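You operate a simulated robot arm through the tools that you are given. There is no shell and no other tool. Be economical: measure what you need, move in short steps, check, and stop when the job is done.

The job below is to be done with a simulated two-armed robot. You get a single attempt, and the scene is never put back.

Task
Refill the cooling water up to the FULL line, then open the feed valve.
Fine: strainer drain tap closed and priming tap open first; hold the AIR button down while you pump the PRIME button; close the priming tap before the feed opens.
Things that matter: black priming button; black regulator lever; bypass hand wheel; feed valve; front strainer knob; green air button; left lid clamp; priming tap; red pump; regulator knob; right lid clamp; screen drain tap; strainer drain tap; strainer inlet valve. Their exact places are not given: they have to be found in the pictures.

It is judged by the outcome, as a careful person would: the job done as asked, and still so three seconds after it is handed in. It fails if anything else is knocked over, pushed out of place, dropped, spilled or broken.

Robot
Two 7-joint arms with two-finger parallel grippers on one trunk, on a base that drives. Base frame: it is fixed to the floor where the robot stands at the start and does not move with it; the origin is under the middle of the robot, x ahead of it, y to its left, z up. Lengths are in m, angles in rad, forces in N, time in s.
The left shoulder is at the start at [0.07, 0.163, 1.045], the right one opposite. With the tool pointing down near the work surface each hand reaches from about 0.38 to 0.88 m from the robot's upright axis, wherever it stands, measured 20 degrees to its own side. Places, roughly: black priming button [0.9, 0.2, 0.9]; black regulator lever [1.1, 0.4, 1.1]; bypass hand wheel [1.1, 0, 1.4]; feed valve [1.1, -0.9, 1.3]; front strainer knob [0.8, 0, 1]; green air button [0.9, 0.5, 0.9]; left lid clamp [0.9, -0.5, 1]; priming tap [0.7, 0.3, 0.7]; red pump [-0.2, 3.3, 1.1]; regulator knob [1.1, 0.4, 1.2]; right lid clamp [0.9, -0.8, 1]; screen drain tap [0.7, -0.7, 0.7]; strainer drain tap [0.7, 0, 0.7]; strainer inlet valve [1.1, -0.3, 1.2]; strainer outlet valve [1.1, 0.2, 1.2]. Payload 3.43 kg a hand.
Tool frame (each hand has its own): the origin (TCP) lies between the finger pads and is the grasp point; the fingertips stand 0.034 m ahead of it; z points along the fingers, y is the line along which they close. The gripper opens to 0.128 m. The fingers are 0.024 m wide and 0.012 m thick; the gripper's body (0.048 by 0.13 m) begins 0.096 m behind the TCP.
Orientation is that of the tool frame in the base frame, as a unit quaternion [x, y, z, w]. With the fingers straight down and closing along the base's y, the tool's x points along the base's -x, its y along +y and its z along -z.

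Tools
- The arms move only by the tool apply_moves. It takes "left_increments", "right_increments" or both (then of equal length, played together; a hand with none holds still); each is text: rows parted by semicolons, each of 7 numbers parted by spaces: the shift along the base's x, y, z in m, then the turn, a rotation vector about the base's x, y, z in rad, then the gripper command, from -1 (shut) to 1 (fully open), values between in proportion. In form: x y z rx ry rz jaw; .... A call has 1 to 8 rows; each row is the pose to reach, as a shift and turn from the pose commanded when the call began. Each row takes 0.2 s and may step no farther than 0.05 m and 0.15 rad from the row before; otherwise, or with a gripper value out of range, the whole call is refused. A pose out of reach is approached as far as the arm can. The call stops where the force on the tool passes 40 N (or 10 N more than at its start, if that is more) or the arm is blocked; 0.2 s more then pass. The fingers move at their own pace (about 0.153 m/s each) and stop on an object; they squeeze with about 22 N. The grip force told is the motor's: it shows also when the fingers shut on nothing. Time passes only in rows, and 0.2 s behind the last, so rows that repeat a pose let the fingers close. The reply holds the time, the measured pose of the TCP, the force on the tool along the base axes, the opening and the grip force, in the units named above and with some noise, with the torque about the TCP (base axes, N m) and any sound that the robot's microphone picked up.
- Cameras (640 x 400 px; columns grow to the right, rows downward): "scene" is now at [0.1342, 0.012, 1.3208]; the picture's right is [0.13, -0.99, 0.00], its down [-0.21, -0.03, -0.98] and it looks along [0.97, 0.12, -0.21] (base axes); focal length 214 px, centre (320, 200). "left" rides on the left gripper at [0.076, 0.011, -0.16] in its tool frame; the picture's right is [-0.15, 0.99, 0.00], its down [-0.88, -0.13, -0.46] and it looks along [-0.45, -0.07, 0.89] (tool axes); focal length 234 px, centre (320, 200). "right" rides on the right gripper at [0.076, -0.011, -0.16] in its tool frame; the picture's right is [0.15, 0.99, 0.00], its down [-0.88, 0.13, -0.46] and it looks along [-0.45, 0.07, 0.89] (tool axes); focal length 234 px, centre (320, 200).
- grab_frame(camera): a new picture of that camera. It takes no simulated time.
- move_column(by): slides the trunk up (or, below 0, down) by that many m; the arms and the scene camera ride with it, the base frame stays. It gives what a move gives, with no picture.
- drive_base(legs): drives the robot by 1 to 6 legs, each [ahead, left, turn to the left] in m, m and rad, along the robot's own axes; the way and the turn of a leg run together, so that a leg with both is an arc; at most 1.5 m and 3.142 rad a leg. The arms and the cameras ride along, it lands a little off, and it stops where it bumps. It gives what a move gives.
- turn_head(pan, tilt): turns the head with the scene camera to pan (to the left, within 1.501 rad either way) and tilt (down, from -0.506 to 1.204), counted from straight ahead of the robot. It gives what a move gives.
- pixel_to_xyz(camera, pixels): for up to 12 pixels [column, row] of the newest picture of that camera ("zoom" is the newest enlarged one), the place [x, y, z] in the base frame of the surface seen there, good to about 0.003 m, but the place of the scene camera against the robot may be out by one fixed shift of up to 0.018 m in any direction. It takes no simulated time.
- inspect(camera, box): a new picture of the part [left, top, right, bottom] of that camera's present view, enlarged. It takes no simulated time.
- job_done(): hands the job in; it is judged then, once.

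Keep the steps short. Do not move on a guess: measure, check each grasp and each placing, and mend mistakes. In all there are 80 turns and 62 pictures (those below and enlarged ones count). Leave the grippers open and the arms clear of the work at the hand-in unless told otherwise, and finish with a single line.

The tools are called after "Emit:" as name(argument=value, ...) on one line, values as JSON. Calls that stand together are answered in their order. apply_moves: Moves the arms, as the interface text tells. Its arguments: {"type":"object","properties":{"left_increments":{"type":"string"},"right_increments":{"type":"string"}},"required":[]} The other tools are called the same way: move_column (by) slides the trunk up or down; drive_base (legs) drives the base; turn_head (pan, tilt) turns the head that bears the scene camera; grab_frame (camera) takes a picture; pixel_to_xyz (camera, pixels) gives the place of the surface under pixels of a picture; inspect (camera, box) takes an enlarged picture of a part of a camera's view; job_done () hands the job in.

At the start:

```text
t: 0.0
left_ee_pos: [0.4519, 0.318, 1.1944]
left_orientation: [0.0, 1.0, 0.001, 0.0]
left_ft_force: [-0.7, -0.7, 1.0]
left_torque: [-0.03, 0.03, 0.01]
left_gripper_width: 0.1277
left_gripper_force: 0.0
right_ee_pos: [0.3604, -0.026, 1.2994]
right_orientation: [0.001, 1.0, 0.0, 0.0]
right_ft_force: [0.0, 0.0, 0.0]
right_torque: [-0.01, -0.03, 0.04]
right_gripper_width: 0.1279
right_gripper_force: 0.0
trunk travel left (down, up): [-0.525, 0.415]
robot x, y, heading: [0.0009, 0.0014, 0.002]
head pan, tilt: [0.126, 0.216]
```

scene: 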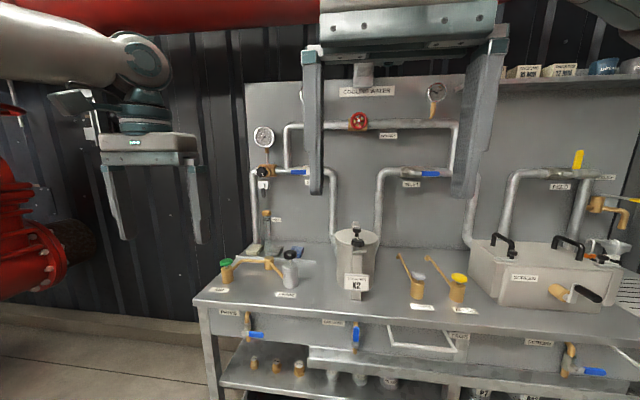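
right: 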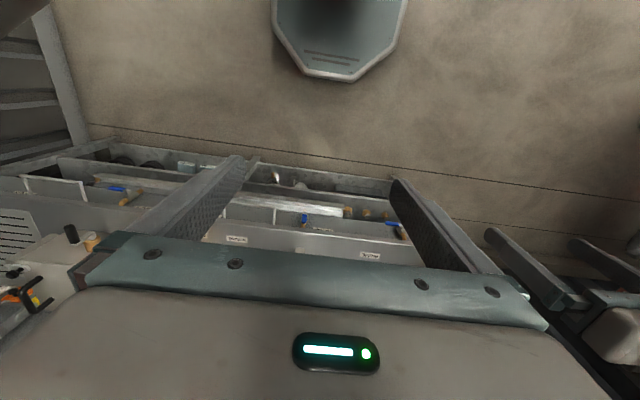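
left: 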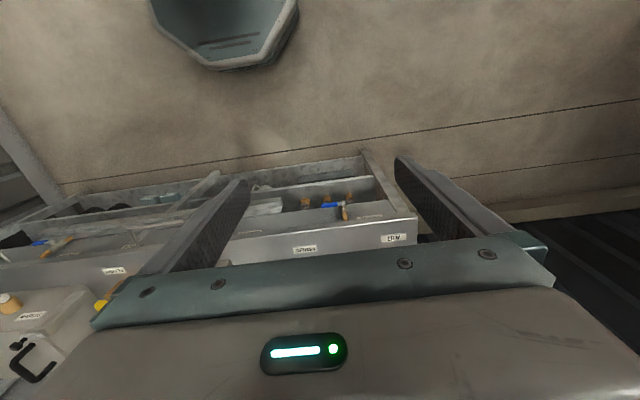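

I start by looking closely at the left side of the bench (priming parts) and the middle.

Emit:
inspect(camera="scene", box=[190, 220, 390, 400])

Emit:
inspect(camera="scene", box=[240, 70, 480, 260])

Emit:
inspect(camera="scene", box=[390, 140, 640, 400])

```text
2.22 times, centred on (290, 310) of scene
```

zoom: 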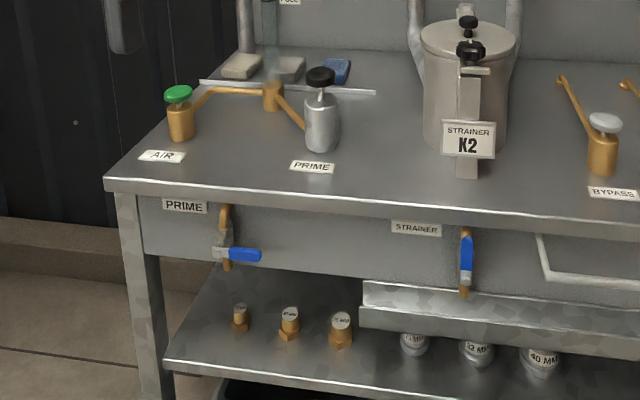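

```text
2.11 times, centred on (360, 165) of scene
```

zoom: 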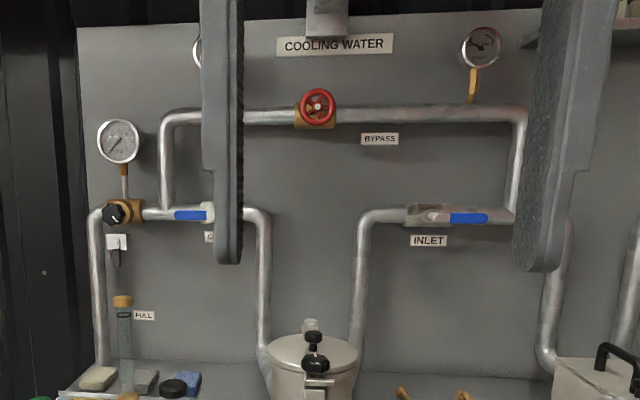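

```text
1.54 times, centred on (515, 270) of scene
```

zoom: 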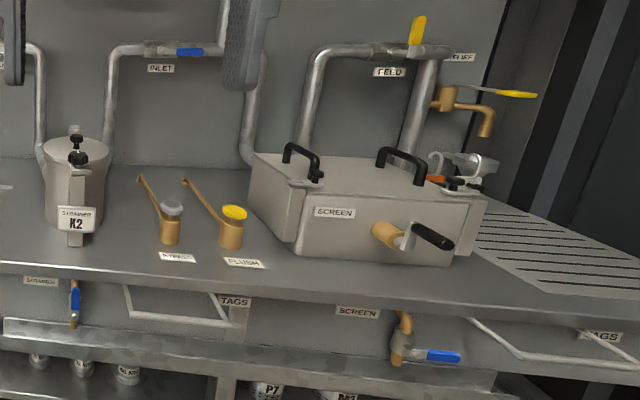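

The priming tap's handle lies across its pipe (shut) and the strainer drain's runs along its pipe (open). I move the right arm out of the view and zoom in on the taps.

Emit:
apply_moves(right_increments="-0.0 -0.05 0 0 0 0 1; 0 -0.1 0 0 0 0 1; 0 -0.15 0 0 -0.0 0 1; 0 -0.2 0 0 -0.0 0 1; 0 -0.25 0 0 0 0 1; 0 -0.3 0 0 0 0 1")

Emit:
inspect(camera="scene", box=[210, 290, 310, 370])

Emit:
pixel_to_xyz(camera="zoom", pixels=[[230, 285], [330, 285], [270, 285], [250, 240], [250, 330], [190, 200]])

Emit:
inspect(camera="scene", box=[310, 300, 410, 370])

```text
t: 1.4
left_ee_pos: [0.4516, 0.3168, 1.1949]
left_orientation: [0.0, 1.0, 0.002, 0.0]
left_ft_force: [0.7, 0.3, 0.3]
left_torque: [0.02, 0.04, -0.02]
left_gripper_width: 0.1279
left_gripper_force: 0.0
right_ee_pos: [0.3651, -0.323, 1.294]
right_orientation: [0.0, 1.0, 0.001, 0.0]
right_ft_force: [-0.4, -0.1, -0.7]
right_torque: [0.01, 0.03, 0.02]
right_gripper_width: 0.128
right_gripper_force: 0.1
right hand out of reach, approached as far as the arm can: row 6
trunk travel left (down, up): [-0.525, 0.415]
robot x, y, heading: [0.0003, -0.0002, -0.002]
head pan, tilt: [0.126, 0.216]
```

```text
5.00 times, centred on (260, 330) of scene
```

zoom: 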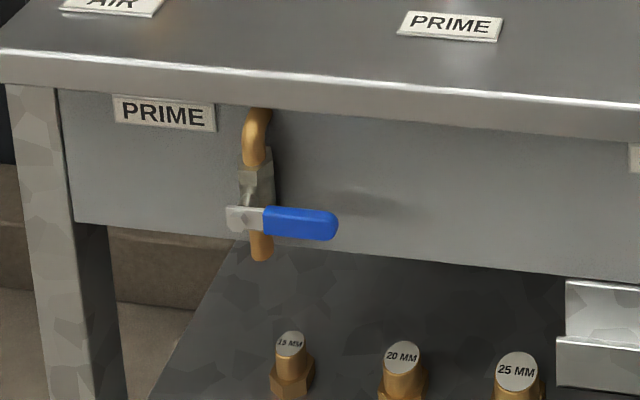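

```text
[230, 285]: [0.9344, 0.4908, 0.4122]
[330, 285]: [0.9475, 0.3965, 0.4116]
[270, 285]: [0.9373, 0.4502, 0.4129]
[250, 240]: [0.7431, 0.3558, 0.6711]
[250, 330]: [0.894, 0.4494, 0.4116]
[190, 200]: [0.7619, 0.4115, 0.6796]
```

```text
5.71 times, centred on (360, 335) of scene
```

zoom: 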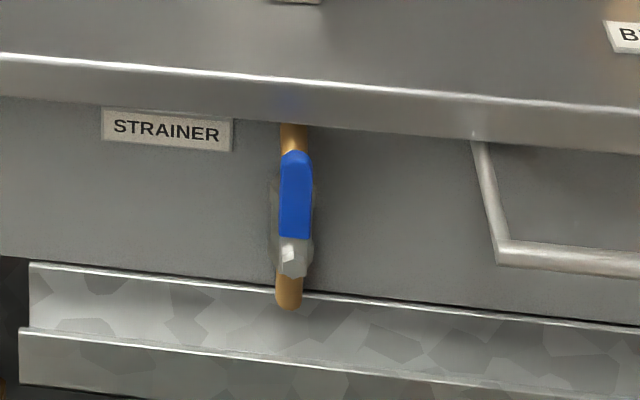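

Emit:
pixel_to_xyz(camera="zoom", pixels=[[297, 160], [297, 190], [296, 230], [292, 250], [288, 270], [272, 200], [240, 200], [430, 200], [300, 100]])

Emit:
inspect(camera="scene", box=[210, 290, 310, 370])

Emit:
pixel_to_xyz(camera="zoom", pixels=[[245, 218], [235, 213], [275, 220], [300, 223], [325, 226], [335, 226], [300, 208], [250, 175], [260, 250], [390, 200], [300, 95]])

```text
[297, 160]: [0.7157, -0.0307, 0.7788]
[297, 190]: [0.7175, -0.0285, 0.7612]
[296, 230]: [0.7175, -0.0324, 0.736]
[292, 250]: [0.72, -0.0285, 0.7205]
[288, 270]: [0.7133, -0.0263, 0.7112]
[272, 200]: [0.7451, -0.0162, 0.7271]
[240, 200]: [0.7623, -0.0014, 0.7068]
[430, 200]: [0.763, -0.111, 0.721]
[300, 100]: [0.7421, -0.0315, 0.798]
```

```text
5.00 times, centred on (260, 330) of scene
```

zoom: 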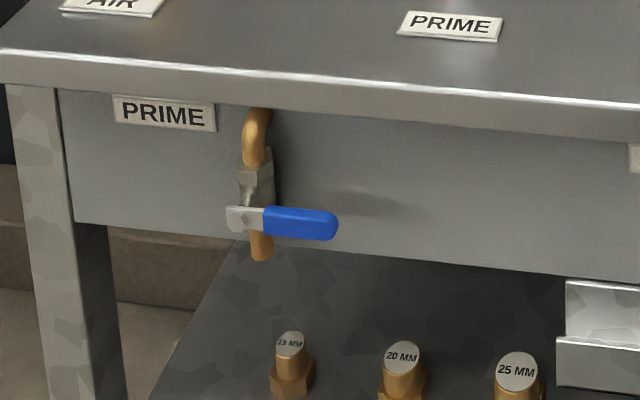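

```text
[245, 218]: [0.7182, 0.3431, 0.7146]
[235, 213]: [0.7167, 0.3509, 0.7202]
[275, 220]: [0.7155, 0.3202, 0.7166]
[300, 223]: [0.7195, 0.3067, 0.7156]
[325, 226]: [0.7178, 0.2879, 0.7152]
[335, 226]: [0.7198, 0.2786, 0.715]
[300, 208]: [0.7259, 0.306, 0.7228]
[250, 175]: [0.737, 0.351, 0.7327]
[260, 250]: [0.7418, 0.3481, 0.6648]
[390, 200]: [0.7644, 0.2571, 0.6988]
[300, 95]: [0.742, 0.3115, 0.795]
```

Both tap levers: pivots near (0.718, 0.342, 0.715) and (0.718, -0.029, 0.715), handle up = open, handle right = shut. I turn both hands to point forward while lowering, well ahead of the bench edge.

Emit:
apply_moves(left_increments="0 0 -0.03 0 -0.15 0 -1; 0 0 -0.06 0 -0.3 0 -1; 0 0 -0.09 0 -0.45 0 -1; 0 0 -0.12 0 -0.6 0 -1; 0 0 -0.15 0 -0.75 0 -1; 0 0 -0.18 0 -0.9 0 -1; 0 0 -0.21 0 -1.05 0 -1; 0 0 -0.24 0 -1.2 0 -1", right_increments="0.01 0.02 -0.03 0 -0.15 0 -1; 0.02 0.04 -0.06 0 -0.3 0 -1; 0.03 0.06 -0.09 0 -0.45 0 -1; 0.04 0.08 -0.12 0 -0.6 0 -1; 0.05 0.1 -0.15 0 -0.75 0 -1; 0.06 0.12 -0.18 0 -0.9 0 -1; 0.07 0.14 -0.21 0 -1.05 0 -1; 0.08 0.16 -0.24 0 -1.2 0 -1")

Emit:
turn_head(pan=0.15, tilt=0.55)

```text
t: 3.2
left_ee_pos: [0.5713, 0.3842, 0.9611]
left_orientation: [-0.003, 0.827, -0.003, 0.563]
left_ft_force: [-0.3, 0.6, -0.8]
left_torque: [-0.02, 0.0, -0.11]
left_gripper_width: 0.0
left_gripper_force: 22.3
left hand out of reach, approached as far as the arm can: row 5, 6, 7, 8
right_ee_pos: [0.533, -0.1113, 1.1146]
right_orientation: [-0.001, 0.827, -0.001, 0.562]
right_ft_force: [1.2, 1.0, 0.2]
right_torque: [-0.02, 0.01, -0.07]
right_gripper_width: 0.0
right_gripper_force: 21.9
right hand out of reach, approached as far as the arm can: row 6, 7, 8
trunk travel left (down, up): [-0.525, 0.415]
robot x, y, heading: [0.001, 0.0005, 0.001]
head pan, tilt: [0.126, 0.216]
```

```text
t: 4.0
left_ee_pos: [0.5688, 0.3806, 0.9659]
left_orientation: [0.0, 0.826, 0.0, 0.563]
left_ft_force: [0.4, 0.4, -0.4]
left_torque: [0.01, 0.0, -0.01]
left_gripper_width: 0.0
left_gripper_force: 21.5
right_ee_pos: [0.5301, -0.1153, 1.1147]
right_orientation: [0.001, 0.826, -0.001, 0.563]
right_ft_force: [0.6, 1.8, -0.4]
right_torque: [0.01, 0.02, 0.02]
right_gripper_width: 0.0
right_gripper_force: 22.0
trunk travel left (down, up): [-0.525, 0.415]
robot x, y, heading: [0.0009, -0.0025, 0.0]
head pan, tilt: [0.15, 0.55]
```

The column goes down 0.2 m so the hands can be level with the taps; the fingertips are still 0.13 m ahead of the bench edge.

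Emit:
move_column(by=-0.2)

Emit:
apply_moves(left_increments="0.02 -0.02 -0.01 0 -0.13 0 -1; 0.04 -0.05 -0.03 0 -0.26 0 -1; 0.06 -0.08 -0.06 0 -0.371 0 -1; 0.06 -0.095 -0.085 0 -0.371 0 -1", right_increments="0.02 0.02 -0.03 0 -0.13 0 -1; 0.04 0.05 -0.07 0 -0.26 0 -1; 0.06 0.08 -0.11 0 -0.371 0 -1; 0.08 0.12 -0.13 0 -0.371 0 -1")

Emit:
grab_frame(camera="scene")

```text
t: 6.2
left_ee_pos: [0.5676, 0.3802, 0.7654]
left_orientation: [0.001, 0.825, -0.001, 0.565]
left_ft_force: [-0.1, -0.1, 0.0]
left_torque: [0.01, -0.03, -0.05]
left_gripper_width: 0.0
left_gripper_force: 21.7
right_ee_pos: [0.5298, -0.115, 0.9151]
right_orientation: [0.001, 0.825, 0.0, 0.565]
right_ft_force: [1.2, -0.4, -0.7]
right_torque: [0.0, -0.01, -0.01]
right_gripper_width: 0.0
right_gripper_force: 22.2
trunk travel left (down, up): [-0.325, 0.615]
robot x, y, heading: [0.0037, 0.0022, 0.001]
head pan, tilt: [0.15, 0.55]
```

```text
refused: row 2 steps farther than a row can; nothing moved
```

```text
52 pictures are left
```

scene: 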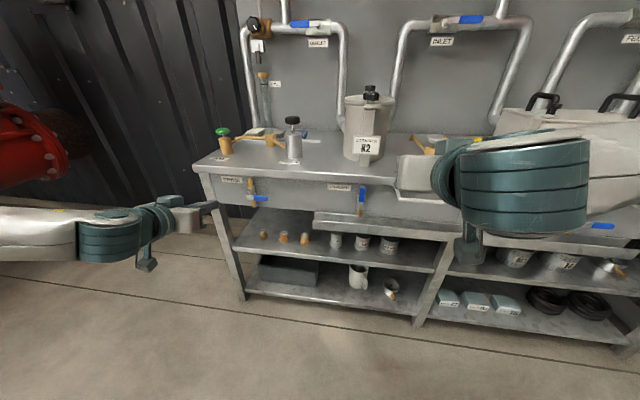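

A row was too long; I repeat with smaller steps.

Emit:
apply_moves(left_increments="0.01 -0.02 -0.01 0 -0.13 0 -1; 0.03 -0.04 -0.02 0 -0.26 0 -1; 0.05 -0.06 -0.04 0 -0.371 0 -1; 0.06 -0.07 -0.06 0 -0.371 0 -1; 0.06 -0.075 -0.08 0 -0.371 0 -1", right_increments="0.02 0.02 -0.03 0 -0.13 0 -1; 0.04 0.04 -0.06 0 -0.26 0 -1; 0.06 0.06 -0.09 0 -0.371 0 -1; 0.07 0.09 -0.12 0 -0.371 0 -1; 0.08 0.12 -0.13 0 -0.371 0 -1")

Emit:
grab_frame(camera="scene")

```text
t: 7.4
left_ee_pos: [0.6282, 0.3033, 0.6846]
left_orientation: [0.001, 0.707, -0.001, 0.707]
left_ft_force: [0.2, 0.5, 0.7]
left_torque: [-0.03, 0.02, 0.02]
left_gripper_width: 0.0002
left_gripper_force: 21.8
left hand out of reach, approached as far as the arm can: row 1
right_ee_pos: [0.6113, 0.0058, 0.783]
right_orientation: [0.0, 0.707, 0.0, 0.707]
right_ft_force: [0.8, 0.1, -0.3]
right_torque: [-0.03, 0.0, -0.02]
right_gripper_width: 0.0
right_gripper_force: 21.9
right hand out of reach, approached as far as the arm can: row 1
trunk travel left (down, up): [-0.325, 0.615]
robot x, y, heading: [-0.0005, -0.0034, -0.0]
head pan, tilt: [0.15, 0.55]
```

```text
51 pictures are left
```

scene: 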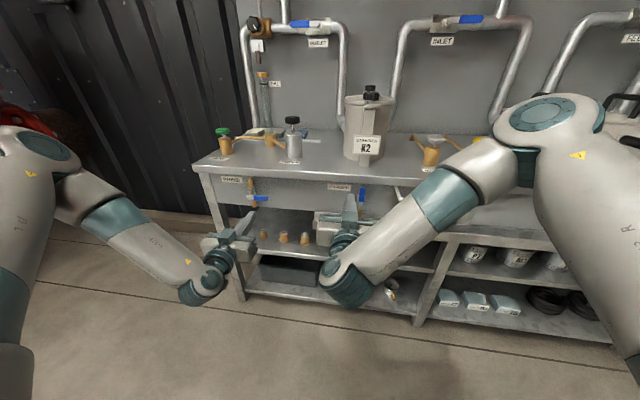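

The poses are exact now. I zoom on both fingertips to compare the camera's readings with the measured hand poses.

Emit:
inspect(camera="scene", box=[210, 160, 390, 272])

```text
3.56 times, centred on (300, 216) of scene
```

zoom: 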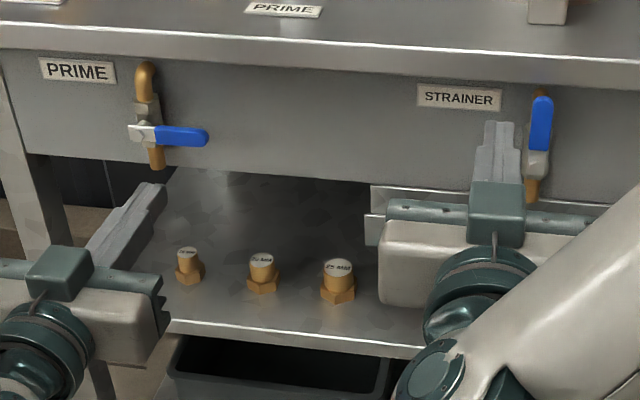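

Emit:
pixel_to_xyz(camera="zoom", pixels=[[498, 126], [490, 140], [514, 140], [482, 140], [150, 190], [138, 200], [541, 105], [540, 140], [535, 165], [145, 133], [200, 137], [142, 82]])

```text
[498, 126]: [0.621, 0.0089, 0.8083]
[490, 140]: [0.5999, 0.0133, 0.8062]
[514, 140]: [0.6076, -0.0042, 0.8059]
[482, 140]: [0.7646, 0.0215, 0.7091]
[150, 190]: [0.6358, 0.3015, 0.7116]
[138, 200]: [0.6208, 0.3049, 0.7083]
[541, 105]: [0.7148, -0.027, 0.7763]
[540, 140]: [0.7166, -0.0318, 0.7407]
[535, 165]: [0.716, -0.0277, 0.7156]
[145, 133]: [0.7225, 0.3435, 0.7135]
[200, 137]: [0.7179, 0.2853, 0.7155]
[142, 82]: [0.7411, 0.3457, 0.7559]
```

Emit:
pixel_to_xyz(camera="zoom", pixels=[[498, 123], [492, 124], [505, 124], [155, 186], [160, 186], [152, 187], [505, 178], [500, 40], [500, 55], [500, 70]])

```text
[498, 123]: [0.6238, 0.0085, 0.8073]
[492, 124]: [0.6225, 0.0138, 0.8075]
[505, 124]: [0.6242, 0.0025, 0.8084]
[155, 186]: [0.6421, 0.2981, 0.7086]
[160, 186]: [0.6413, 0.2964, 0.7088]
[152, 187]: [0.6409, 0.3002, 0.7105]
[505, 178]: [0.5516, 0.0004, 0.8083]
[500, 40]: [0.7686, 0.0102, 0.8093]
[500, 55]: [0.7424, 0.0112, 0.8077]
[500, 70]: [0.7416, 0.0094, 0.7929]
```

Readings of the fingertips against the hand poses give a fixed shift: true ≈ reading + (0.017, −0.002, −0.0125). So lever pivots are at about z 0.703, x 0.733. I bring the right fingers to the left of the strainer handle and the left fingers under the priming handle.

Emit:
apply_moves(left_increments="0 -0.0093 -0.0116 0 0 0 -1; 0.04 -0.0093 -0.0116 0 0 0 -1; 0.081 -0.0093 -0.0116 0 0 0 -1", right_increments="0 0.002 -0.033 0 0 0 -1; 0.049 0.002 -0.033 0 0 0 -1; 0.098 0.002 -0.033 0 0 0 -1")

Emit:
inspect(camera="scene", box=[210, 160, 390, 272])

```text
t: 8.2
left_ee_pos: [0.7099, 0.2985, 0.6727]
left_orientation: [0.002, 0.708, -0.002, 0.706]
left_ft_force: [-0.3, -0.5, -0.3]
left_torque: [0.02, 0.0, 0.03]
left_gripper_width: 0.0
left_gripper_force: 22.4
right_ee_pos: [0.7086, 0.006, 0.7498]
right_orientation: [0.0, 0.708, 0.001, 0.706]
right_ft_force: [0.3, -0.6, -0.5]
right_torque: [0.02, 0.01, -0.01]
right_gripper_width: 0.0
right_gripper_force: 22.1
trunk travel left (down, up): [-0.325, 0.615]
robot x, y, heading: [-0.0034, 0.0024, -0.004]
head pan, tilt: [0.15, 0.55]
```

```text
3.56 times, centred on (300, 216) of scene
```

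zoom: 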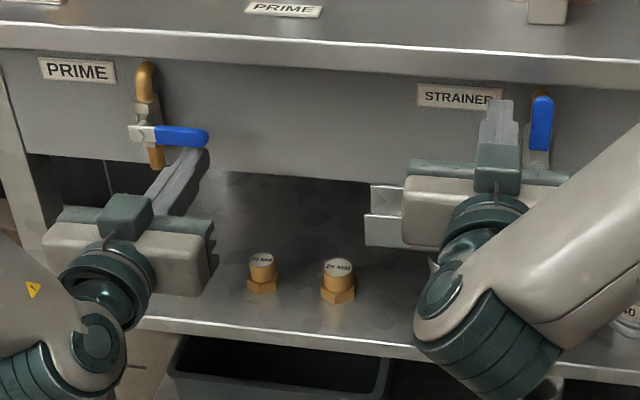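

Both are placed right. Now the right fingers swing the strainer handle from up to the right (clockwise).

Emit:
apply_moves(right_increments="0 -0.017 0 0 0 0 -1; 0 -0.038 0.004 0 0 0 -1; 0 -0.056 0.002 0 0 0 -1; 0 -0.075 -0.011 0 0 0 -1; 0 -0.085 -0.025 0 0 0 -1; 0 -0.086 -0.033 0 0 0 -1; 0 -0.086 -0.036 0 0 0 -1")

Emit:
inspect(camera="scene", box=[210, 160, 390, 272])

```text
t: 9.8
left_ee_pos: [0.7102, 0.2979, 0.6737]
left_orientation: [0.001, 0.709, -0.001, 0.705]
left_ft_force: [-0.4, 0.3, 0.1]
left_torque: [0.01, 0.0, -0.02]
left_gripper_width: 0.0
left_gripper_force: 22.3
right_ee_pos: [0.6993, -0.0575, 0.7326]
right_orientation: [0.006, 0.711, -0.006, 0.703]
right_ft_force: [0.0, 0.4, 0.1]
right_torque: [-0.01, 0.01, 0.0]
right_gripper_width: 0.0
right_gripper_force: 21.7
right hand out of reach, approached as far as the arm can: row 4, 5, 6, 7
trunk travel left (down, up): [-0.325, 0.615]
robot x, y, heading: [0.0022, -0.0001, -0.004]
head pan, tilt: [0.15, 0.55]
```

```text
3.56 times, centred on (300, 216) of scene
```

zoom: 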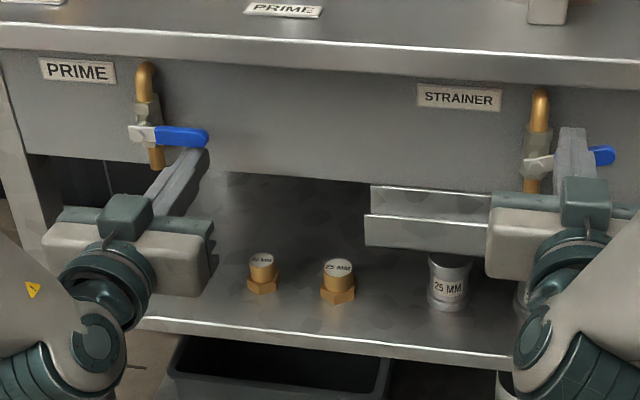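

The handle is nearly across, about 10° short since the arm reached a limit. I check the measured pose and press down a bit more.

Emit:
apply_moves(right_increments="0 0 -0.008 0 0 0 -1; 0 0 -0.016 0 0 0 -1; 0 0 -0.02 0 0 0 -1")

Emit:
inspect(camera="scene", box=[310, 180, 390, 230])

```text
t: 10.6
left_ee_pos: [0.7111, 0.2977, 0.6729]
left_orientation: [0.001, 0.709, -0.001, 0.705]
left_ft_force: [-0.1, -0.6, -0.1]
left_torque: [0.05, 0.01, 0.02]
left_gripper_width: 0.0001
left_gripper_force: 22.0
right_ee_pos: [0.6976, -0.0451, 0.721]
right_orientation: [0.004, 0.708, -0.003, 0.706]
right_ft_force: [1.2, -1.6, 4.9]
right_torque: [-0.01, -0.19, -0.06]
right_gripper_width: 0.0
right_gripper_force: 21.6
right hand out of reach, approached as far as the arm can: row 1, 2, 3
trunk travel left (down, up): [-0.325, 0.615]
robot x, y, heading: [0.0018, -0.0011, -0.0]
head pan, tilt: [0.15, 0.55]
```

```text
8.00 times, centred on (350, 205) of scene
```

zoom: 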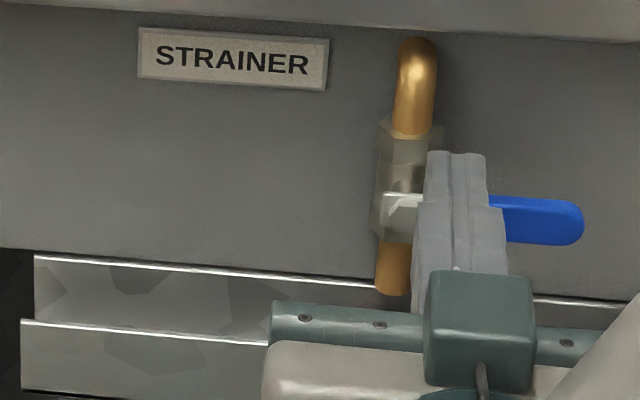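

The handle now lies like the shut priming one. I withdraw the right hand and measure the handle; at the same time the left fingers raise the priming handle afterwards.

Emit:
apply_moves(right_increments="-0.01 0 0.012 0 0 0 -1; -0.04 0.01 0.02 0 0 0 -1; -0.08 0.01 0.02 0 0 0 -1")

Emit:
inspect(camera="scene", box=[310, 180, 390, 230])

Emit:
pixel_to_xyz(camera="zoom", pixels=[[400, 205], [440, 213], [480, 216], [520, 219], [560, 223], [575, 224]])

```text
t: 11.4
left_ee_pos: [0.7105, 0.2975, 0.6735]
left_orientation: [0.0, 0.708, 0.0, 0.706]
left_ft_force: [0.0, 0.3, 0.0]
left_torque: [-0.02, 0.03, 0.02]
left_gripper_width: 0.0001
left_gripper_force: 21.7
right_ee_pos: [0.6155, -0.0364, 0.7395]
right_orientation: [0.0, 0.708, 0.001, 0.707]
right_ft_force: [-0.2, 0.7, -0.4]
right_torque: [0.02, 0.03, 0.0]
right_gripper_width: 0.0
right_gripper_force: 21.9
trunk travel left (down, up): [-0.325, 0.615]
robot x, y, heading: [-0.0039, -0.0037, 0.001]
head pan, tilt: [0.15, 0.55]
```

```text
8.00 times, centred on (350, 205) of scene
```

zoom: 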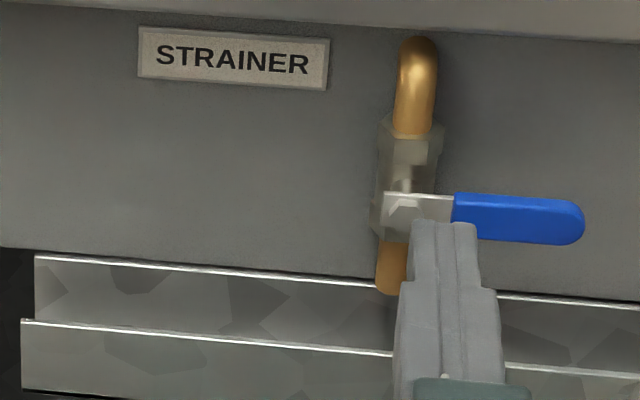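

```text
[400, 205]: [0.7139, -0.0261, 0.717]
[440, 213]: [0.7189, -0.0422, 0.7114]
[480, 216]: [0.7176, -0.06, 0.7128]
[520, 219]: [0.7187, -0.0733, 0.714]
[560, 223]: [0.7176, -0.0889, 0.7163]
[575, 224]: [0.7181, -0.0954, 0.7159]
```

Strainer drain is level, i.e. shut. Now the left fingers swing the priming handle up.

Emit:
apply_moves(left_increments="0 -0.003 0.01 0 0 0 -1; 0 -0.006 0.029 0 0 0 -1; 0 -0.004 0.047 0 0 0 -1; 0 0.008 0.066 0 0 0 -1; 0 0.024 0.077 0 0 0 -1; 0 0.03 0.077 0 0 0 -1; 0 0.032 0.077 0 0 0 -1")

Emit:
inspect(camera="scene", box=[220, 170, 300, 220])

```text
t: 13.0
left_ee_pos: [0.7103, 0.3267, 0.7506]
left_orientation: [0.001, 0.707, -0.001, 0.707]
left_ft_force: [1.1, -5.0, -0.5]
left_torque: [-0.03, 0.03, -0.15]
left_gripper_width: 0.0
left_gripper_force: 21.7
right_ee_pos: [0.6162, -0.0373, 0.7402]
right_orientation: [0.002, 0.707, -0.001, 0.707]
right_ft_force: [0.5, 0.4, 0.8]
right_torque: [0.02, 0.01, -0.02]
right_gripper_width: 0.0
right_gripper_force: 21.9
trunk travel left (down, up): [-0.325, 0.615]
robot x, y, heading: [-0.0043, -0.0016, -0.001]
head pan, tilt: [0.15, 0.55]
```

```text
8.00 times, centred on (260, 195) of scene
```

zoom: 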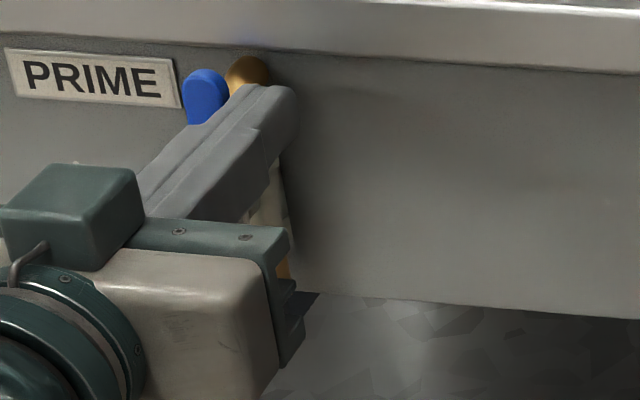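

The priming handle is up (open). I withdraw the left hand and look.

Emit:
apply_moves(left_increments="0 -0.02 0 0 0 0 -1; -0.05 -0.02 0 0 0 0 -1; -0.1 -0.02 0 0 0 0 -1")

Emit:
inspect(camera="scene", box=[200, 80, 360, 220])

Emit:
pixel_to_xyz(camera="zoom", pixels=[[97, 203], [95, 206], [100, 240], [372, 160], [370, 165], [372, 230], [380, 320], [225, 275]])

```text
t: 13.8
left_ee_pos: [0.6088, 0.306, 0.7515]
left_orientation: [-0.001, 0.707, 0.0, 0.707]
left_ft_force: [-0.1, 0.6, -0.9]
left_torque: [0.01, -0.02, -0.05]
left_gripper_width: 0.0002
left_gripper_force: 22.0
right_ee_pos: [0.6182, -0.0375, 0.7408]
right_orientation: [0.0, 0.708, 0.001, 0.706]
right_ft_force: [-0.1, 0.8, -0.2]
right_torque: [0.01, 0.0, -0.02]
right_gripper_width: 0.0003
right_gripper_force: 22.0
trunk travel left (down, up): [-0.325, 0.615]
robot x, y, heading: [-0.0033, 0.0022, 0.001]
head pan, tilt: [0.15, 0.55]
```

```text
2.86 times, centred on (280, 150) of scene
```

zoom: 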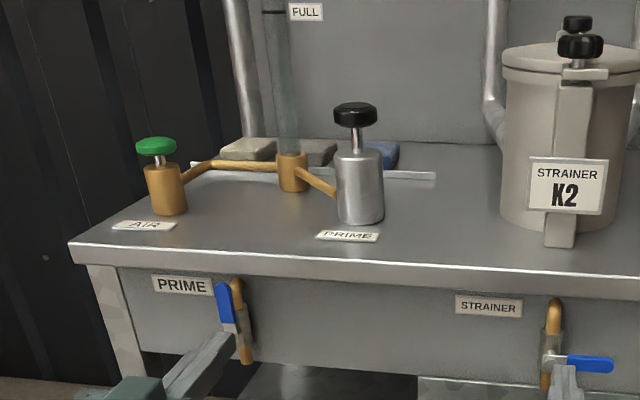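

```text
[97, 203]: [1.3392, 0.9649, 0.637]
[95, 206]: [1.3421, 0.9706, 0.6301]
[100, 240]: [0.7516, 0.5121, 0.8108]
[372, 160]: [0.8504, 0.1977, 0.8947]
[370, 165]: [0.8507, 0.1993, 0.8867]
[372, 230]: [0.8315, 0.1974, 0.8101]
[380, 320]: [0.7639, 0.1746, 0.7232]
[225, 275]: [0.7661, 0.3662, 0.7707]
```

Emit:
pixel_to_xyz(camera="zoom", pixels=[[156, 142], [140, 144], [174, 144], [156, 150], [165, 190], [355, 108], [336, 112], [376, 112], [355, 122], [358, 180], [222, 290], [230, 318]])

Emit:
inspect(camera="scene", box=[220, 50, 320, 130])

```text
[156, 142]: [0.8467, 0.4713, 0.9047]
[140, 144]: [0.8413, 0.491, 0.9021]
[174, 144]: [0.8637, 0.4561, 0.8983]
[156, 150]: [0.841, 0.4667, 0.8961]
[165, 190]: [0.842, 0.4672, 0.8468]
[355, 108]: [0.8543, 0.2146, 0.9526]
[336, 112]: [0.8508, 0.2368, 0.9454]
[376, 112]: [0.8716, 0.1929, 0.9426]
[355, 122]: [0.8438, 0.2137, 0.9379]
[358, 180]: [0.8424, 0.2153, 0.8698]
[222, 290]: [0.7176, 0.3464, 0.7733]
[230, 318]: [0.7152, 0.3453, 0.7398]
```

```text
5.00 times, centred on (270, 90) of scene
```

zoom: 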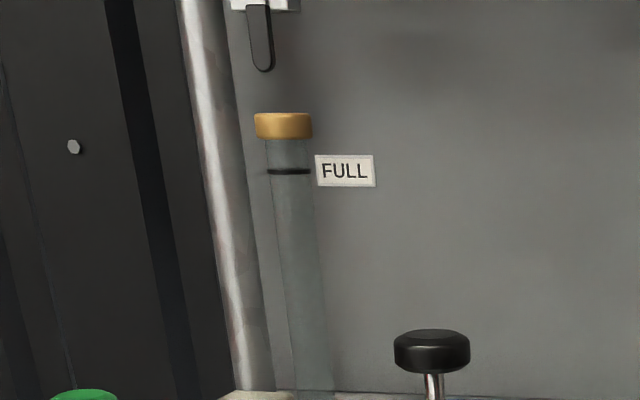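

Priming handle is upright, strainer drain level. AIR cap is near true (0.873, 0.469, 0.892), PRIME cap near (0.874, 0.213, 0.940). I raise the trunk and then drive a bit ahead and left so both buttons are in easy reach with fingers pointing down.

Emit:
move_column(by=0.4)

Emit:
drive_base(legs=[[0, 0.25, 0], [0.12, 0, 0]])

Emit:
apply_moves(left_increments="0 0 0 0 0.15 0 -1; 0 0 0 0 0.3 0 -1; 0 0 0 0 0.45 0 -1; 0 0 0 0 0.6 0 -1; 0 0 0 0 0.75 0 -1; 0 0 0 0 0.9 0 -1; 0 0 0 0 1.05 0 -1; 0 0 0 0 1.2 0 -1", right_increments="0 0 0 0 0.15 0 -1; 0 0 0 0 0.3 0 -1; 0 0 0 0 0.45 0 -1; 0 0 0 0 0.6 0 -1; 0 0 0 0 0.75 0 -1; 0 0 0 0 0.9 0 -1; 0 0 0 0 1.05 0 -1; 0 0 0 0 1.2 0 -1")

Emit:
grab_frame(camera="scene")

```text
t: 17.6
left_ee_pos: [0.609, 0.3059, 1.1504]
left_orientation: [0.0, 0.707, 0.0, 0.708]
left_ft_force: [0.7, -0.3, 0.1]
left_torque: [0.01, -0.02, 0.0]
left_gripper_width: 0.0
left_gripper_force: 21.6
right_ee_pos: [0.6177, -0.0368, 1.1401]
right_orientation: [0.0, 0.707, 0.0, 0.707]
right_ft_force: [0.1, 0.8, 0.0]
right_torque: [-0.02, 0.0, 0.0]
right_gripper_width: 0.0
right_gripper_force: 22.0
trunk travel left (down, up): [-0.725, 0.215]
robot x, y, heading: [0.0014, -0.0006, -0.001]
head pan, tilt: [0.15, 0.55]
```

```text
t: 20.3
left_ee_pos: [0.7259, 0.5582, 1.1513]
left_orientation: [-0.001, 0.707, 0.001, 0.707]
left_ft_force: [0.2, -0.4, -0.4]
left_torque: [0.0, 0.03, -0.02]
left_gripper_width: 0.0
left_gripper_force: 21.7
right_ee_pos: [0.7358, 0.215, 1.1399]
right_orientation: [-0.001, 0.707, 0.002, 0.707]
right_ft_force: [0.3, 0.2, -0.3]
right_torque: [0.04, 0.03, -0.03]
right_gripper_width: 0.0
right_gripper_force: 22.0
trunk travel left (down, up): [-0.725, 0.215]
robot x, y, heading: [0.1188, 0.2512, 0.001]
head pan, tilt: [0.15, 0.55]
```

```text
t: 22.1
left_ee_pos: [0.7303, 0.5588, 1.1513]
left_orientation: [0.0, 0.983, 0.0, 0.183]
left_ft_force: [0.8, 0.2, -0.1]
left_torque: [0.0, 0.03, 0.01]
left_gripper_width: 0.0001
left_gripper_force: 21.8
right_ee_pos: [0.7384, 0.2137, 1.1392]
right_orientation: [0.001, 0.983, 0.002, 0.181]
right_ft_force: [0.8, -0.5, 0.2]
right_torque: [0.0, 0.0, 0.0]
right_gripper_width: 0.0
right_gripper_force: 21.5
trunk travel left (down, up): [-0.725, 0.215]
robot x, y, heading: [0.1175, 0.2505, 0.007]
head pan, tilt: [0.15, 0.55]
```

```text
42 pictures are left
```

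scene: 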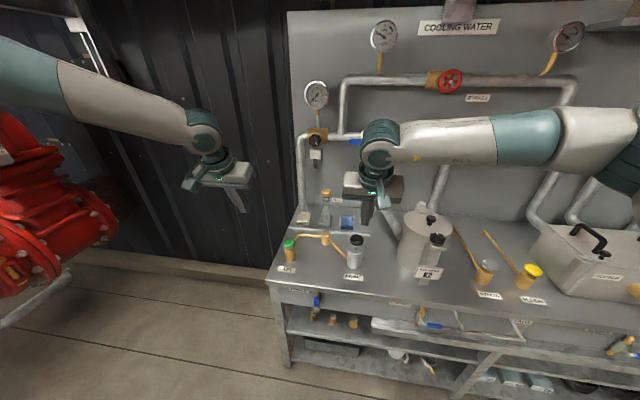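

The hands swing fine. I finish turning them down and go above the two caps.

Emit:
apply_moves(left_increments="0.03 -0.02 -0.02 0 0.15 0 -1; 0.06 -0.04 -0.04 0 0.3 0 -1; 0.09 -0.06 -0.07 0 0.366 0 -1; 0.12 -0.08 -0.1 0 0.366 0 -1; 0.143 -0.09 -0.13 0 0.366 0 -1; 0.143 -0.09 -0.15 0 0.366 0 -1", right_increments="0.03 0 -0.02 0 0.15 0 -1; 0.06 0 -0.04 0 0.3 0 -1; 0.09 0 -0.06 0 0.366 0 -1; 0.12 0 -0.08 0 0.366 0 -1; 0.136 0 -0.1 0 0.366 0 -1; 0.136 0 -0.12 0 0.366 0 -1")

Emit:
inspect(camera="scene", box=[260, 170, 420, 290])

```text
t: 23.5
left_ee_pos: [0.8009, 0.5173, 1.0374]
left_orientation: [0.0, 1.0, 0.002, 0.003]
left_ft_force: [-0.1, 0.3, 0.9]
left_torque: [0.02, -0.01, 0.0]
left_gripper_width: 0.0
left_gripper_force: 21.4
left hand out of reach, approached as far as the arm can: row 3, 4, 5, 6
right_ee_pos: [0.8734, 0.2159, 1.0217]
right_orientation: [0.002, 1.0, 0.002, 0.002]
right_ft_force: [-0.2, -0.6, 0.3]
right_torque: [-0.02, -0.01, -0.03]
right_gripper_width: 0.0
right_gripper_force: 22.2
trunk travel left (down, up): [-0.725, 0.215]
robot x, y, heading: [0.1172, 0.2472, 0.003]
head pan, tilt: [0.15, 0.55]
```

```text
3.33 times, centred on (340, 230) of scene
```

zoom: 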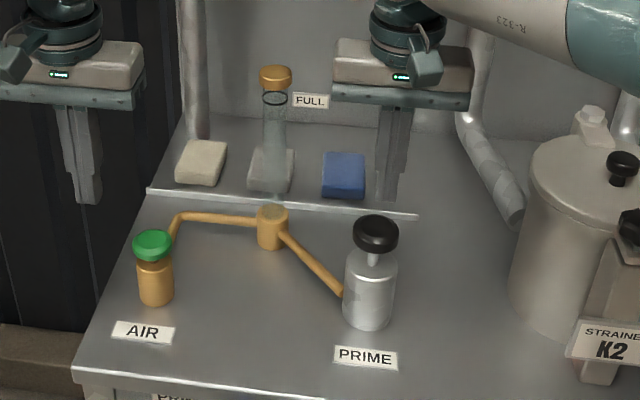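

The right hand is above PRIME; the left stopped short at (0.80, 0.517). I try the left again from here.

Emit:
apply_moves(left_increments="0 -0.04 0 0 0 0 -1; 0.03 -0.048 0 0 0 0 -1; 0.06 -0.048 0 0 0 0 -1; 0.072 -0.048 -0.02 0 0 0 -1; 0.072 -0.048 -0.04 0 0 0 -1")

```text
t: 24.7
left_ee_pos: [0.8023, 0.5203, 1.0376]
left_orientation: [0.0, 1.0, 0.001, 0.002]
left_ft_force: [0.8, -0.4, 0.2]
left_torque: [0.01, 0.02, 0.0]
left_gripper_width: 0.0002
left_gripper_force: 21.8
left hand out of reach, approached as far as the arm can: row 1, 2, 3, 4, 5
right_ee_pos: [0.8718, 0.2149, 1.0215]
right_orientation: [0.001, 1.0, 0.002, 0.002]
right_ft_force: [0.2, -0.4, 0.0]
right_torque: [0.04, -0.02, 0.05]
right_gripper_width: 0.0
right_gripper_force: 22.0
trunk travel left (down, up): [-0.725, 0.215]
robot x, y, heading: [0.1199, 0.2497, 0.002]
head pan, tilt: [0.15, 0.55]
```

Emit:
apply_moves(left_increments="-0.04 0 0 0 0 0.15 -1; -0.04 -0.02 0 0 0 0.3 -1; -0.04 -0.05 0 0 0 0.4 -1; 0 -0.05 0 0 0 0.5 -1; 0.04 -0.05 0 0 0 0.6 -1; 0.073 -0.05 0 0 0 0.6 -1")

```text
t: 26.1
left_ee_pos: [0.8023, 0.5124, 1.0531]
left_orientation: [-0.297, 0.955, 0.001, 0.003]
left_ft_force: [0.0, -0.5, 0.2]
left_torque: [-0.01, -0.01, 0.0]
left_gripper_width: 0.0
left_gripper_force: 21.8
left hand out of reach, approached as far as the arm can: row 4, 5, 6
right_ee_pos: [0.8716, 0.2139, 1.0192]
right_orientation: [0.001, 1.0, 0.002, 0.002]
right_ft_force: [0.7, -0.6, 0.4]
right_torque: [0.0, 0.05, 0.02]
right_gripper_width: 0.0003
right_gripper_force: 22.5
trunk travel left (down, up): [-0.725, 0.215]
robot x, y, heading: [0.1187, 0.2484, -0.0]
head pan, tilt: [0.15, 0.55]
```

The left arm hits a joint limit there. I pull both hands back 0.1 m and drive 0.1 m closer so the left works nearer in.

Emit:
apply_moves(left_increments="-0.03 0 0 0 0 -0.15 -1; -0.06 0 0 0 0 -0.3 -1; -0.09 0 0 0 0 -0.45 -1; -0.1 0 0 0 0 -0.6 -1", right_increments="-0.03 0 0.01 0 0 0 -1; -0.06 0 0.02 0 0 0 -1; -0.09 0 0.02 0 0 0 -1; -0.1 0 0.02 0 0 0 -1")

Emit:
drive_base(legs=[[0.1, 0, 0]])

Emit:
apply_moves(left_increments="0.01 -0.04 0 0 0 0 -1; 0.04 -0.043 0 0 0 0 -1; 0.07 -0.043 0 0 0 0 -1")

```text
t: 27.1
left_ee_pos: [0.7024, 0.5126, 1.0552]
left_orientation: [0.002, 1.0, 0.001, 0.002]
left_ft_force: [0.5, -0.7, -0.3]
left_torque: [0.02, -0.01, 0.03]
left_gripper_width: 0.0
left_gripper_force: 22.0
right_ee_pos: [0.7711, 0.2163, 1.0404]
right_orientation: [0.001, 1.0, 0.001, 0.002]
right_ft_force: [-0.4, -0.3, 0.7]
right_torque: [0.0, -0.02, -0.01]
right_gripper_width: 0.0
right_gripper_force: 21.8
trunk travel left (down, up): [-0.725, 0.215]
robot x, y, heading: [0.1154, 0.2499, 0.002]
head pan, tilt: [0.15, 0.55]
```

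```text
t: 28.2
left_ee_pos: [0.8021, 0.5118, 1.055]
left_orientation: [0.0, 1.0, 0.001, 0.003]
left_ft_force: [0.5, 0.0, -0.1]
left_torque: [0.0, 0.03, 0.01]
left_gripper_width: 0.0
left_gripper_force: 22.2
right_ee_pos: [0.8709, 0.2169, 1.0407]
right_orientation: [0.0, 1.0, 0.003, 0.002]
right_ft_force: [-0.1, 0.5, -0.2]
right_torque: [-0.02, 0.0, -0.06]
right_gripper_width: 0.0
right_gripper_force: 21.8
trunk travel left (down, up): [-0.725, 0.215]
robot x, y, heading: [0.2165, 0.2547, 0.004]
head pan, tilt: [0.15, 0.55]
```

```text
t: 29.0
left_ee_pos: [0.8703, 0.4734, 1.056]
left_orientation: [0.001, 1.0, -0.001, 0.003]
left_ft_force: [-0.7, 0.4, 0.3]
left_torque: [0.01, 0.02, 0.0]
left_gripper_width: 0.0
left_gripper_force: 22.1
left hand out of reach, approached as far as the arm can: row 3
right_ee_pos: [0.8716, 0.217, 1.0393]
right_orientation: [0.0, 1.0, 0.002, 0.002]
right_ft_force: [0.6, 0.3, -0.6]
right_torque: [-0.01, -0.01, 0.02]
right_gripper_width: 0.0
right_gripper_force: 22.1
trunk travel left (down, up): [-0.725, 0.215]
robot x, y, heading: [0.2199, 0.2451, 0.005]
head pan, tilt: [0.15, 0.55]
```

Both hands are now above the caps. I lower them to about 3 cm above and check.

Emit:
apply_moves(left_increments="0 -0.002 -0.04 0 0 0 -1; 0 -0.002 -0.08 0 0 0 -1; 0 -0.002 -0.1 0 0 0 -1", right_increments="0 -0.002 -0.02 0 0 0 -1; 0 -0.003 -0.04 0 0 0 -1; 0 -0.003 -0.045 0 0 0 -1")

Emit:
grab_frame(camera="scene")

```text
t: 29.8
left_ee_pos: [0.8449, 0.4931, 0.9774]
left_orientation: [0.0, 1.0, 0.001, 0.004]
left_ft_force: [0.2, -0.6, 0.2]
left_torque: [-0.02, -0.03, -0.01]
left_gripper_width: 0.0
left_gripper_force: 21.7
left hand out of reach, approached as far as the arm can: row 1, 2, 3
right_ee_pos: [0.8708, 0.2139, 0.998]
right_orientation: [0.0, 1.0, 0.002, 0.002]
right_ft_force: [0.7, 0.0, 0.1]
right_torque: [-0.01, 0.02, 0.01]
right_gripper_width: 0.0
right_gripper_force: 22.1
trunk travel left (down, up): [-0.725, 0.215]
robot x, y, heading: [0.2157, 0.2477, 0.003]
head pan, tilt: [0.15, 0.55]
```

```text
40 pictures are left
```

scene: 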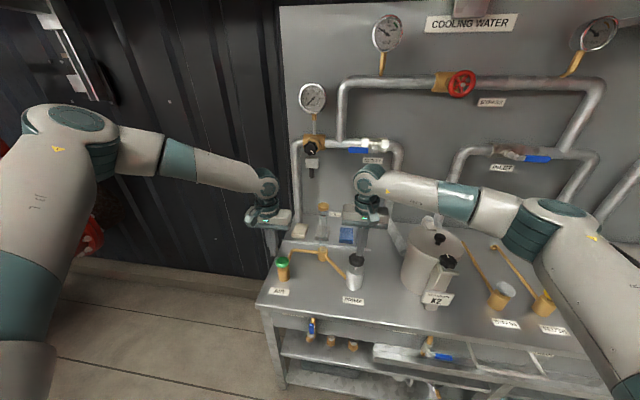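

The left arm is again at a limit on the way down. I try a hand yaw of +0.45 at this nearer stance.

Emit:
apply_moves(left_increments="0 0 0.02 0 0 0.15 -1; 0 0 0.02 0 0 0.3 -1; 0 0 0.02 0 0 0.45 -1; 0.02 -0.02 0 0 0 0.45 -1; 0.028 -0.024 -0.02 0 0 0.45 -1")

```text
t: 31.0
left_ee_pos: [0.8485, 0.4952, 0.9817]
left_orientation: [-0.224, 0.975, 0.001, 0.003]
left_ft_force: [0.6, 0.3, 0.5]
left_torque: [-0.02, -0.01, 0.0]
left_gripper_width: 0.0
left_gripper_force: 22.2
left hand out of reach, approached as far as the arm can: row 4, 5
right_ee_pos: [0.871, 0.2144, 0.9974]
right_orientation: [0.0, 1.0, 0.002, 0.003]
right_ft_force: [-0.5, 0.1, -0.1]
right_torque: [-0.01, -0.02, 0.01]
right_gripper_width: 0.0001
right_gripper_force: 22.2
trunk travel left (down, up): [-0.725, 0.215]
robot x, y, heading: [0.2182, 0.25, 0.004]
head pan, tilt: [0.15, 0.55]
```

Yaw is not the cause. I undo it and tilt the left hand's fingers forward (0.6 rad), which brings the wrist nearer to the robot.

Emit:
apply_moves(left_increments="-0.02 0 0.02 0 0 -0.15 -1; -0.02 0 0.02 0 0 -0.3 -1; -0.02 0 0.02 0 0 -0.45 -1; -0.02 0 0.02 0 -0.15 -0.45 -1; -0.02 0 0.02 0 -0.3 -0.45 -1; -0.02 0 0.02 0 -0.45 -0.45 -1; 0 -0.02 0.02 0 -0.6 -0.45 -1; 0.024 -0.024 0.01 0 -0.6 -0.45 -1")

```text
t: 32.8
left_ee_pos: [0.8741, 0.4688, 0.9925]
left_orientation: [0.007, 0.955, -0.065, 0.289]
left_ft_force: [-0.2, -0.4, 0.4]
left_torque: [-0.01, 0.01, -0.01]
left_gripper_width: 0.0002
left_gripper_force: 22.3
right_ee_pos: [0.8729, 0.2136, 0.9951]
right_orientation: [0.0, 1.0, 0.002, 0.0]
right_ft_force: [0.3, -1.1, 0.2]
right_torque: [0.01, 0.04, 0.01]
right_gripper_width: 0.0
right_gripper_force: 22.6
trunk travel left (down, up): [-0.725, 0.215]
robot x, y, heading: [0.2185, 0.2483, 0.005]
head pan, tilt: [0.15, 0.55]
```

That reaches (0.874, 0.469, 0.9925). I go down to 1 cm above the AIR cap, and look.

Emit:
apply_moves(left_increments="-0.01 0 -0.025 0 0 0 -1; -0.01 0 -0.045 0 0 0 -1; -0.01 0 -0.055 0 0 0 -1", right_increments="0 0 -0.007 0 0 0 -1; 0 0 -0.01 0 0 0 -1; 0 0 -0.01 0 0 0 -1")

Emit:
inspect(camera="scene", box=[240, 190, 400, 310])

```text
t: 33.6
left_ee_pos: [0.8623, 0.4687, 0.9378]
left_orientation: [0.006, 0.956, -0.065, 0.287]
left_ft_force: [0.2, 0.4, 1.1]
left_torque: [-0.01, 0.0, 0.03]
left_gripper_width: 0.0001
left_gripper_force: 21.6
right_ee_pos: [0.8706, 0.2132, 0.9862]
right_orientation: [0.0, 1.0, 0.001, 0.001]
right_ft_force: [0.5, 0.0, -0.7]
right_torque: [-0.03, -0.02, -0.04]
right_gripper_width: 0.0002
right_gripper_force: 21.6
trunk travel left (down, up): [-0.725, 0.215]
robot x, y, heading: [0.2205, 0.246, 0.007]
head pan, tilt: [0.15, 0.55]
```

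```text
3.33 times, centred on (320, 250) of scene
```

zoom: 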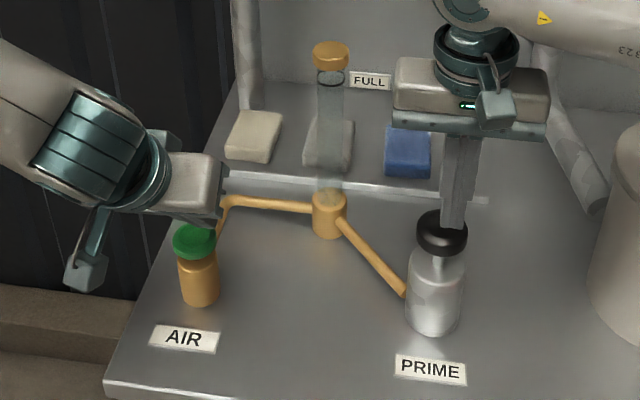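

The left finger is foreshortened in this view; I check with the left hand's camera.

Emit:
grab_frame(camera="left")

Emit:
grab_frame(camera="right")

```text
38 pictures are left
```

left: 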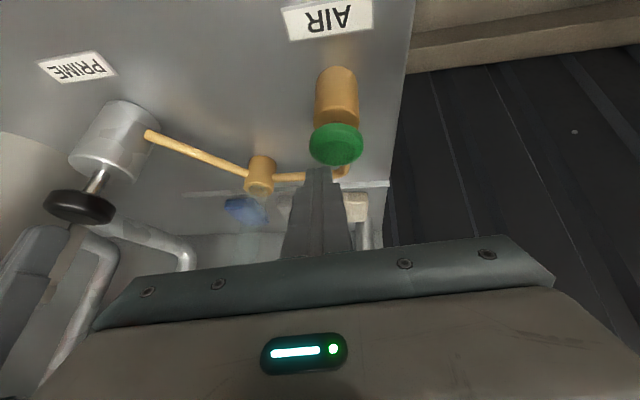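

```text
37 pictures are left
```

right: 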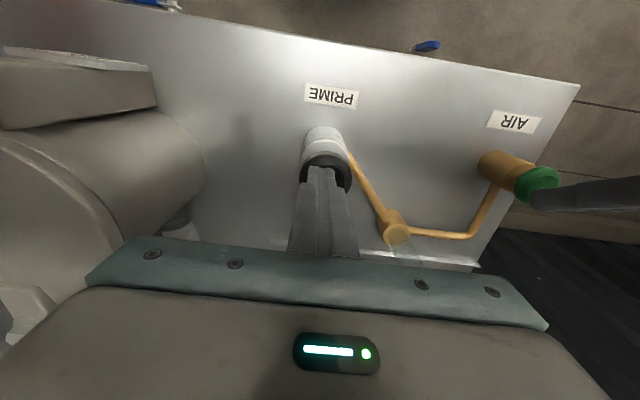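

Both tips stand over their caps. I measure the caps with these cameras to confirm the places.

Emit:
pixel_to_xyz(camera="left", pixels=[[336, 150], [315, 145], [358, 143], [336, 161], [335, 130], [322, 175], [336, 90]])

Emit:
pixel_to_xyz(camera="right", pixels=[[303, 170], [348, 170], [325, 158], [343, 185], [304, 185], [322, 168], [540, 180], [525, 180], [533, 172], [557, 175]])

```text
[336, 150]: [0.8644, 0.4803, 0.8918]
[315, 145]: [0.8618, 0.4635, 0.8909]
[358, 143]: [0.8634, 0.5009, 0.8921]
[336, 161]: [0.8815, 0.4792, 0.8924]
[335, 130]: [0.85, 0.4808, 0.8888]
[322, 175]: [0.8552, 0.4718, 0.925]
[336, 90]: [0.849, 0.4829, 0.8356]
```

```text
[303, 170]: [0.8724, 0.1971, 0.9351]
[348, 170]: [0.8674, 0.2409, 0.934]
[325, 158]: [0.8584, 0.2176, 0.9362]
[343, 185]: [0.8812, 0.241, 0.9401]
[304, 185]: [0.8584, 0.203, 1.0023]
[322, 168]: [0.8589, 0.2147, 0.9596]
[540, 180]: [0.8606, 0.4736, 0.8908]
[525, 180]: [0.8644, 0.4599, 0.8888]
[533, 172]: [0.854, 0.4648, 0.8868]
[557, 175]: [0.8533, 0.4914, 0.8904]
```

AIR cap centre is at about (0.868, 0.478, 0.892), PRIME (0.874, 0.218, 0.940). I centre the hands and press AIR down.

Emit:
apply_moves(left_increments="0 0.009 0 0 0 0 -1; 0 0.009 -0.01 0 0 0 -1; 0 0.009 -0.015 0 0 0 -1; 0 0.009 -0.02 0 0 0 -1; 0 0.009 -0.025 0 0 0 -1", right_increments="0 0.004 0 0 0 0 -1; 0 0.004 0 0 0 0 -1; 0 0.004 0 0 0 0 -1; 0 0.004 0 0 0 0 -1; 0 0.004 0 0 0 0 -1")

Emit:
inspect(camera="scene", box=[240, 190, 400, 310])

```text
t: 34.8
left_ee_pos: [0.8617, 0.48, 0.9172]
left_orientation: [0.006, 0.955, -0.064, 0.289]
left_ft_force: [1.6, -4.4, 5.6]
left_torque: [-0.14, -0.16, -0.04]
left_gripper_width: 0.0
left_gripper_force: 21.7
left hand out of reach, approached as far as the arm can: row 5
right_ee_pos: [0.8707, 0.2162, 0.9851]
right_orientation: [0.0, 1.0, 0.002, 0.002]
right_ft_force: [-0.8, 0.3, -0.3]
right_torque: [0.03, 0.0, -0.02]
right_gripper_width: 0.0
right_gripper_force: 21.8
trunk travel left (down, up): [-0.725, 0.215]
robot x, y, heading: [0.2191, 0.2512, 0.0]
head pan, tilt: [0.15, 0.55]
heard: click
```

```text
3.33 times, centred on (320, 250) of scene
```

zoom: 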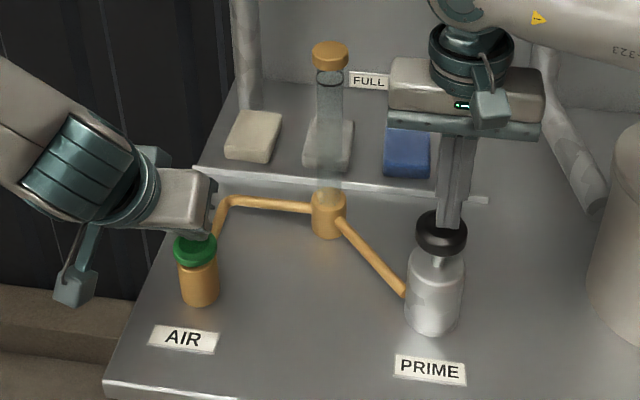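

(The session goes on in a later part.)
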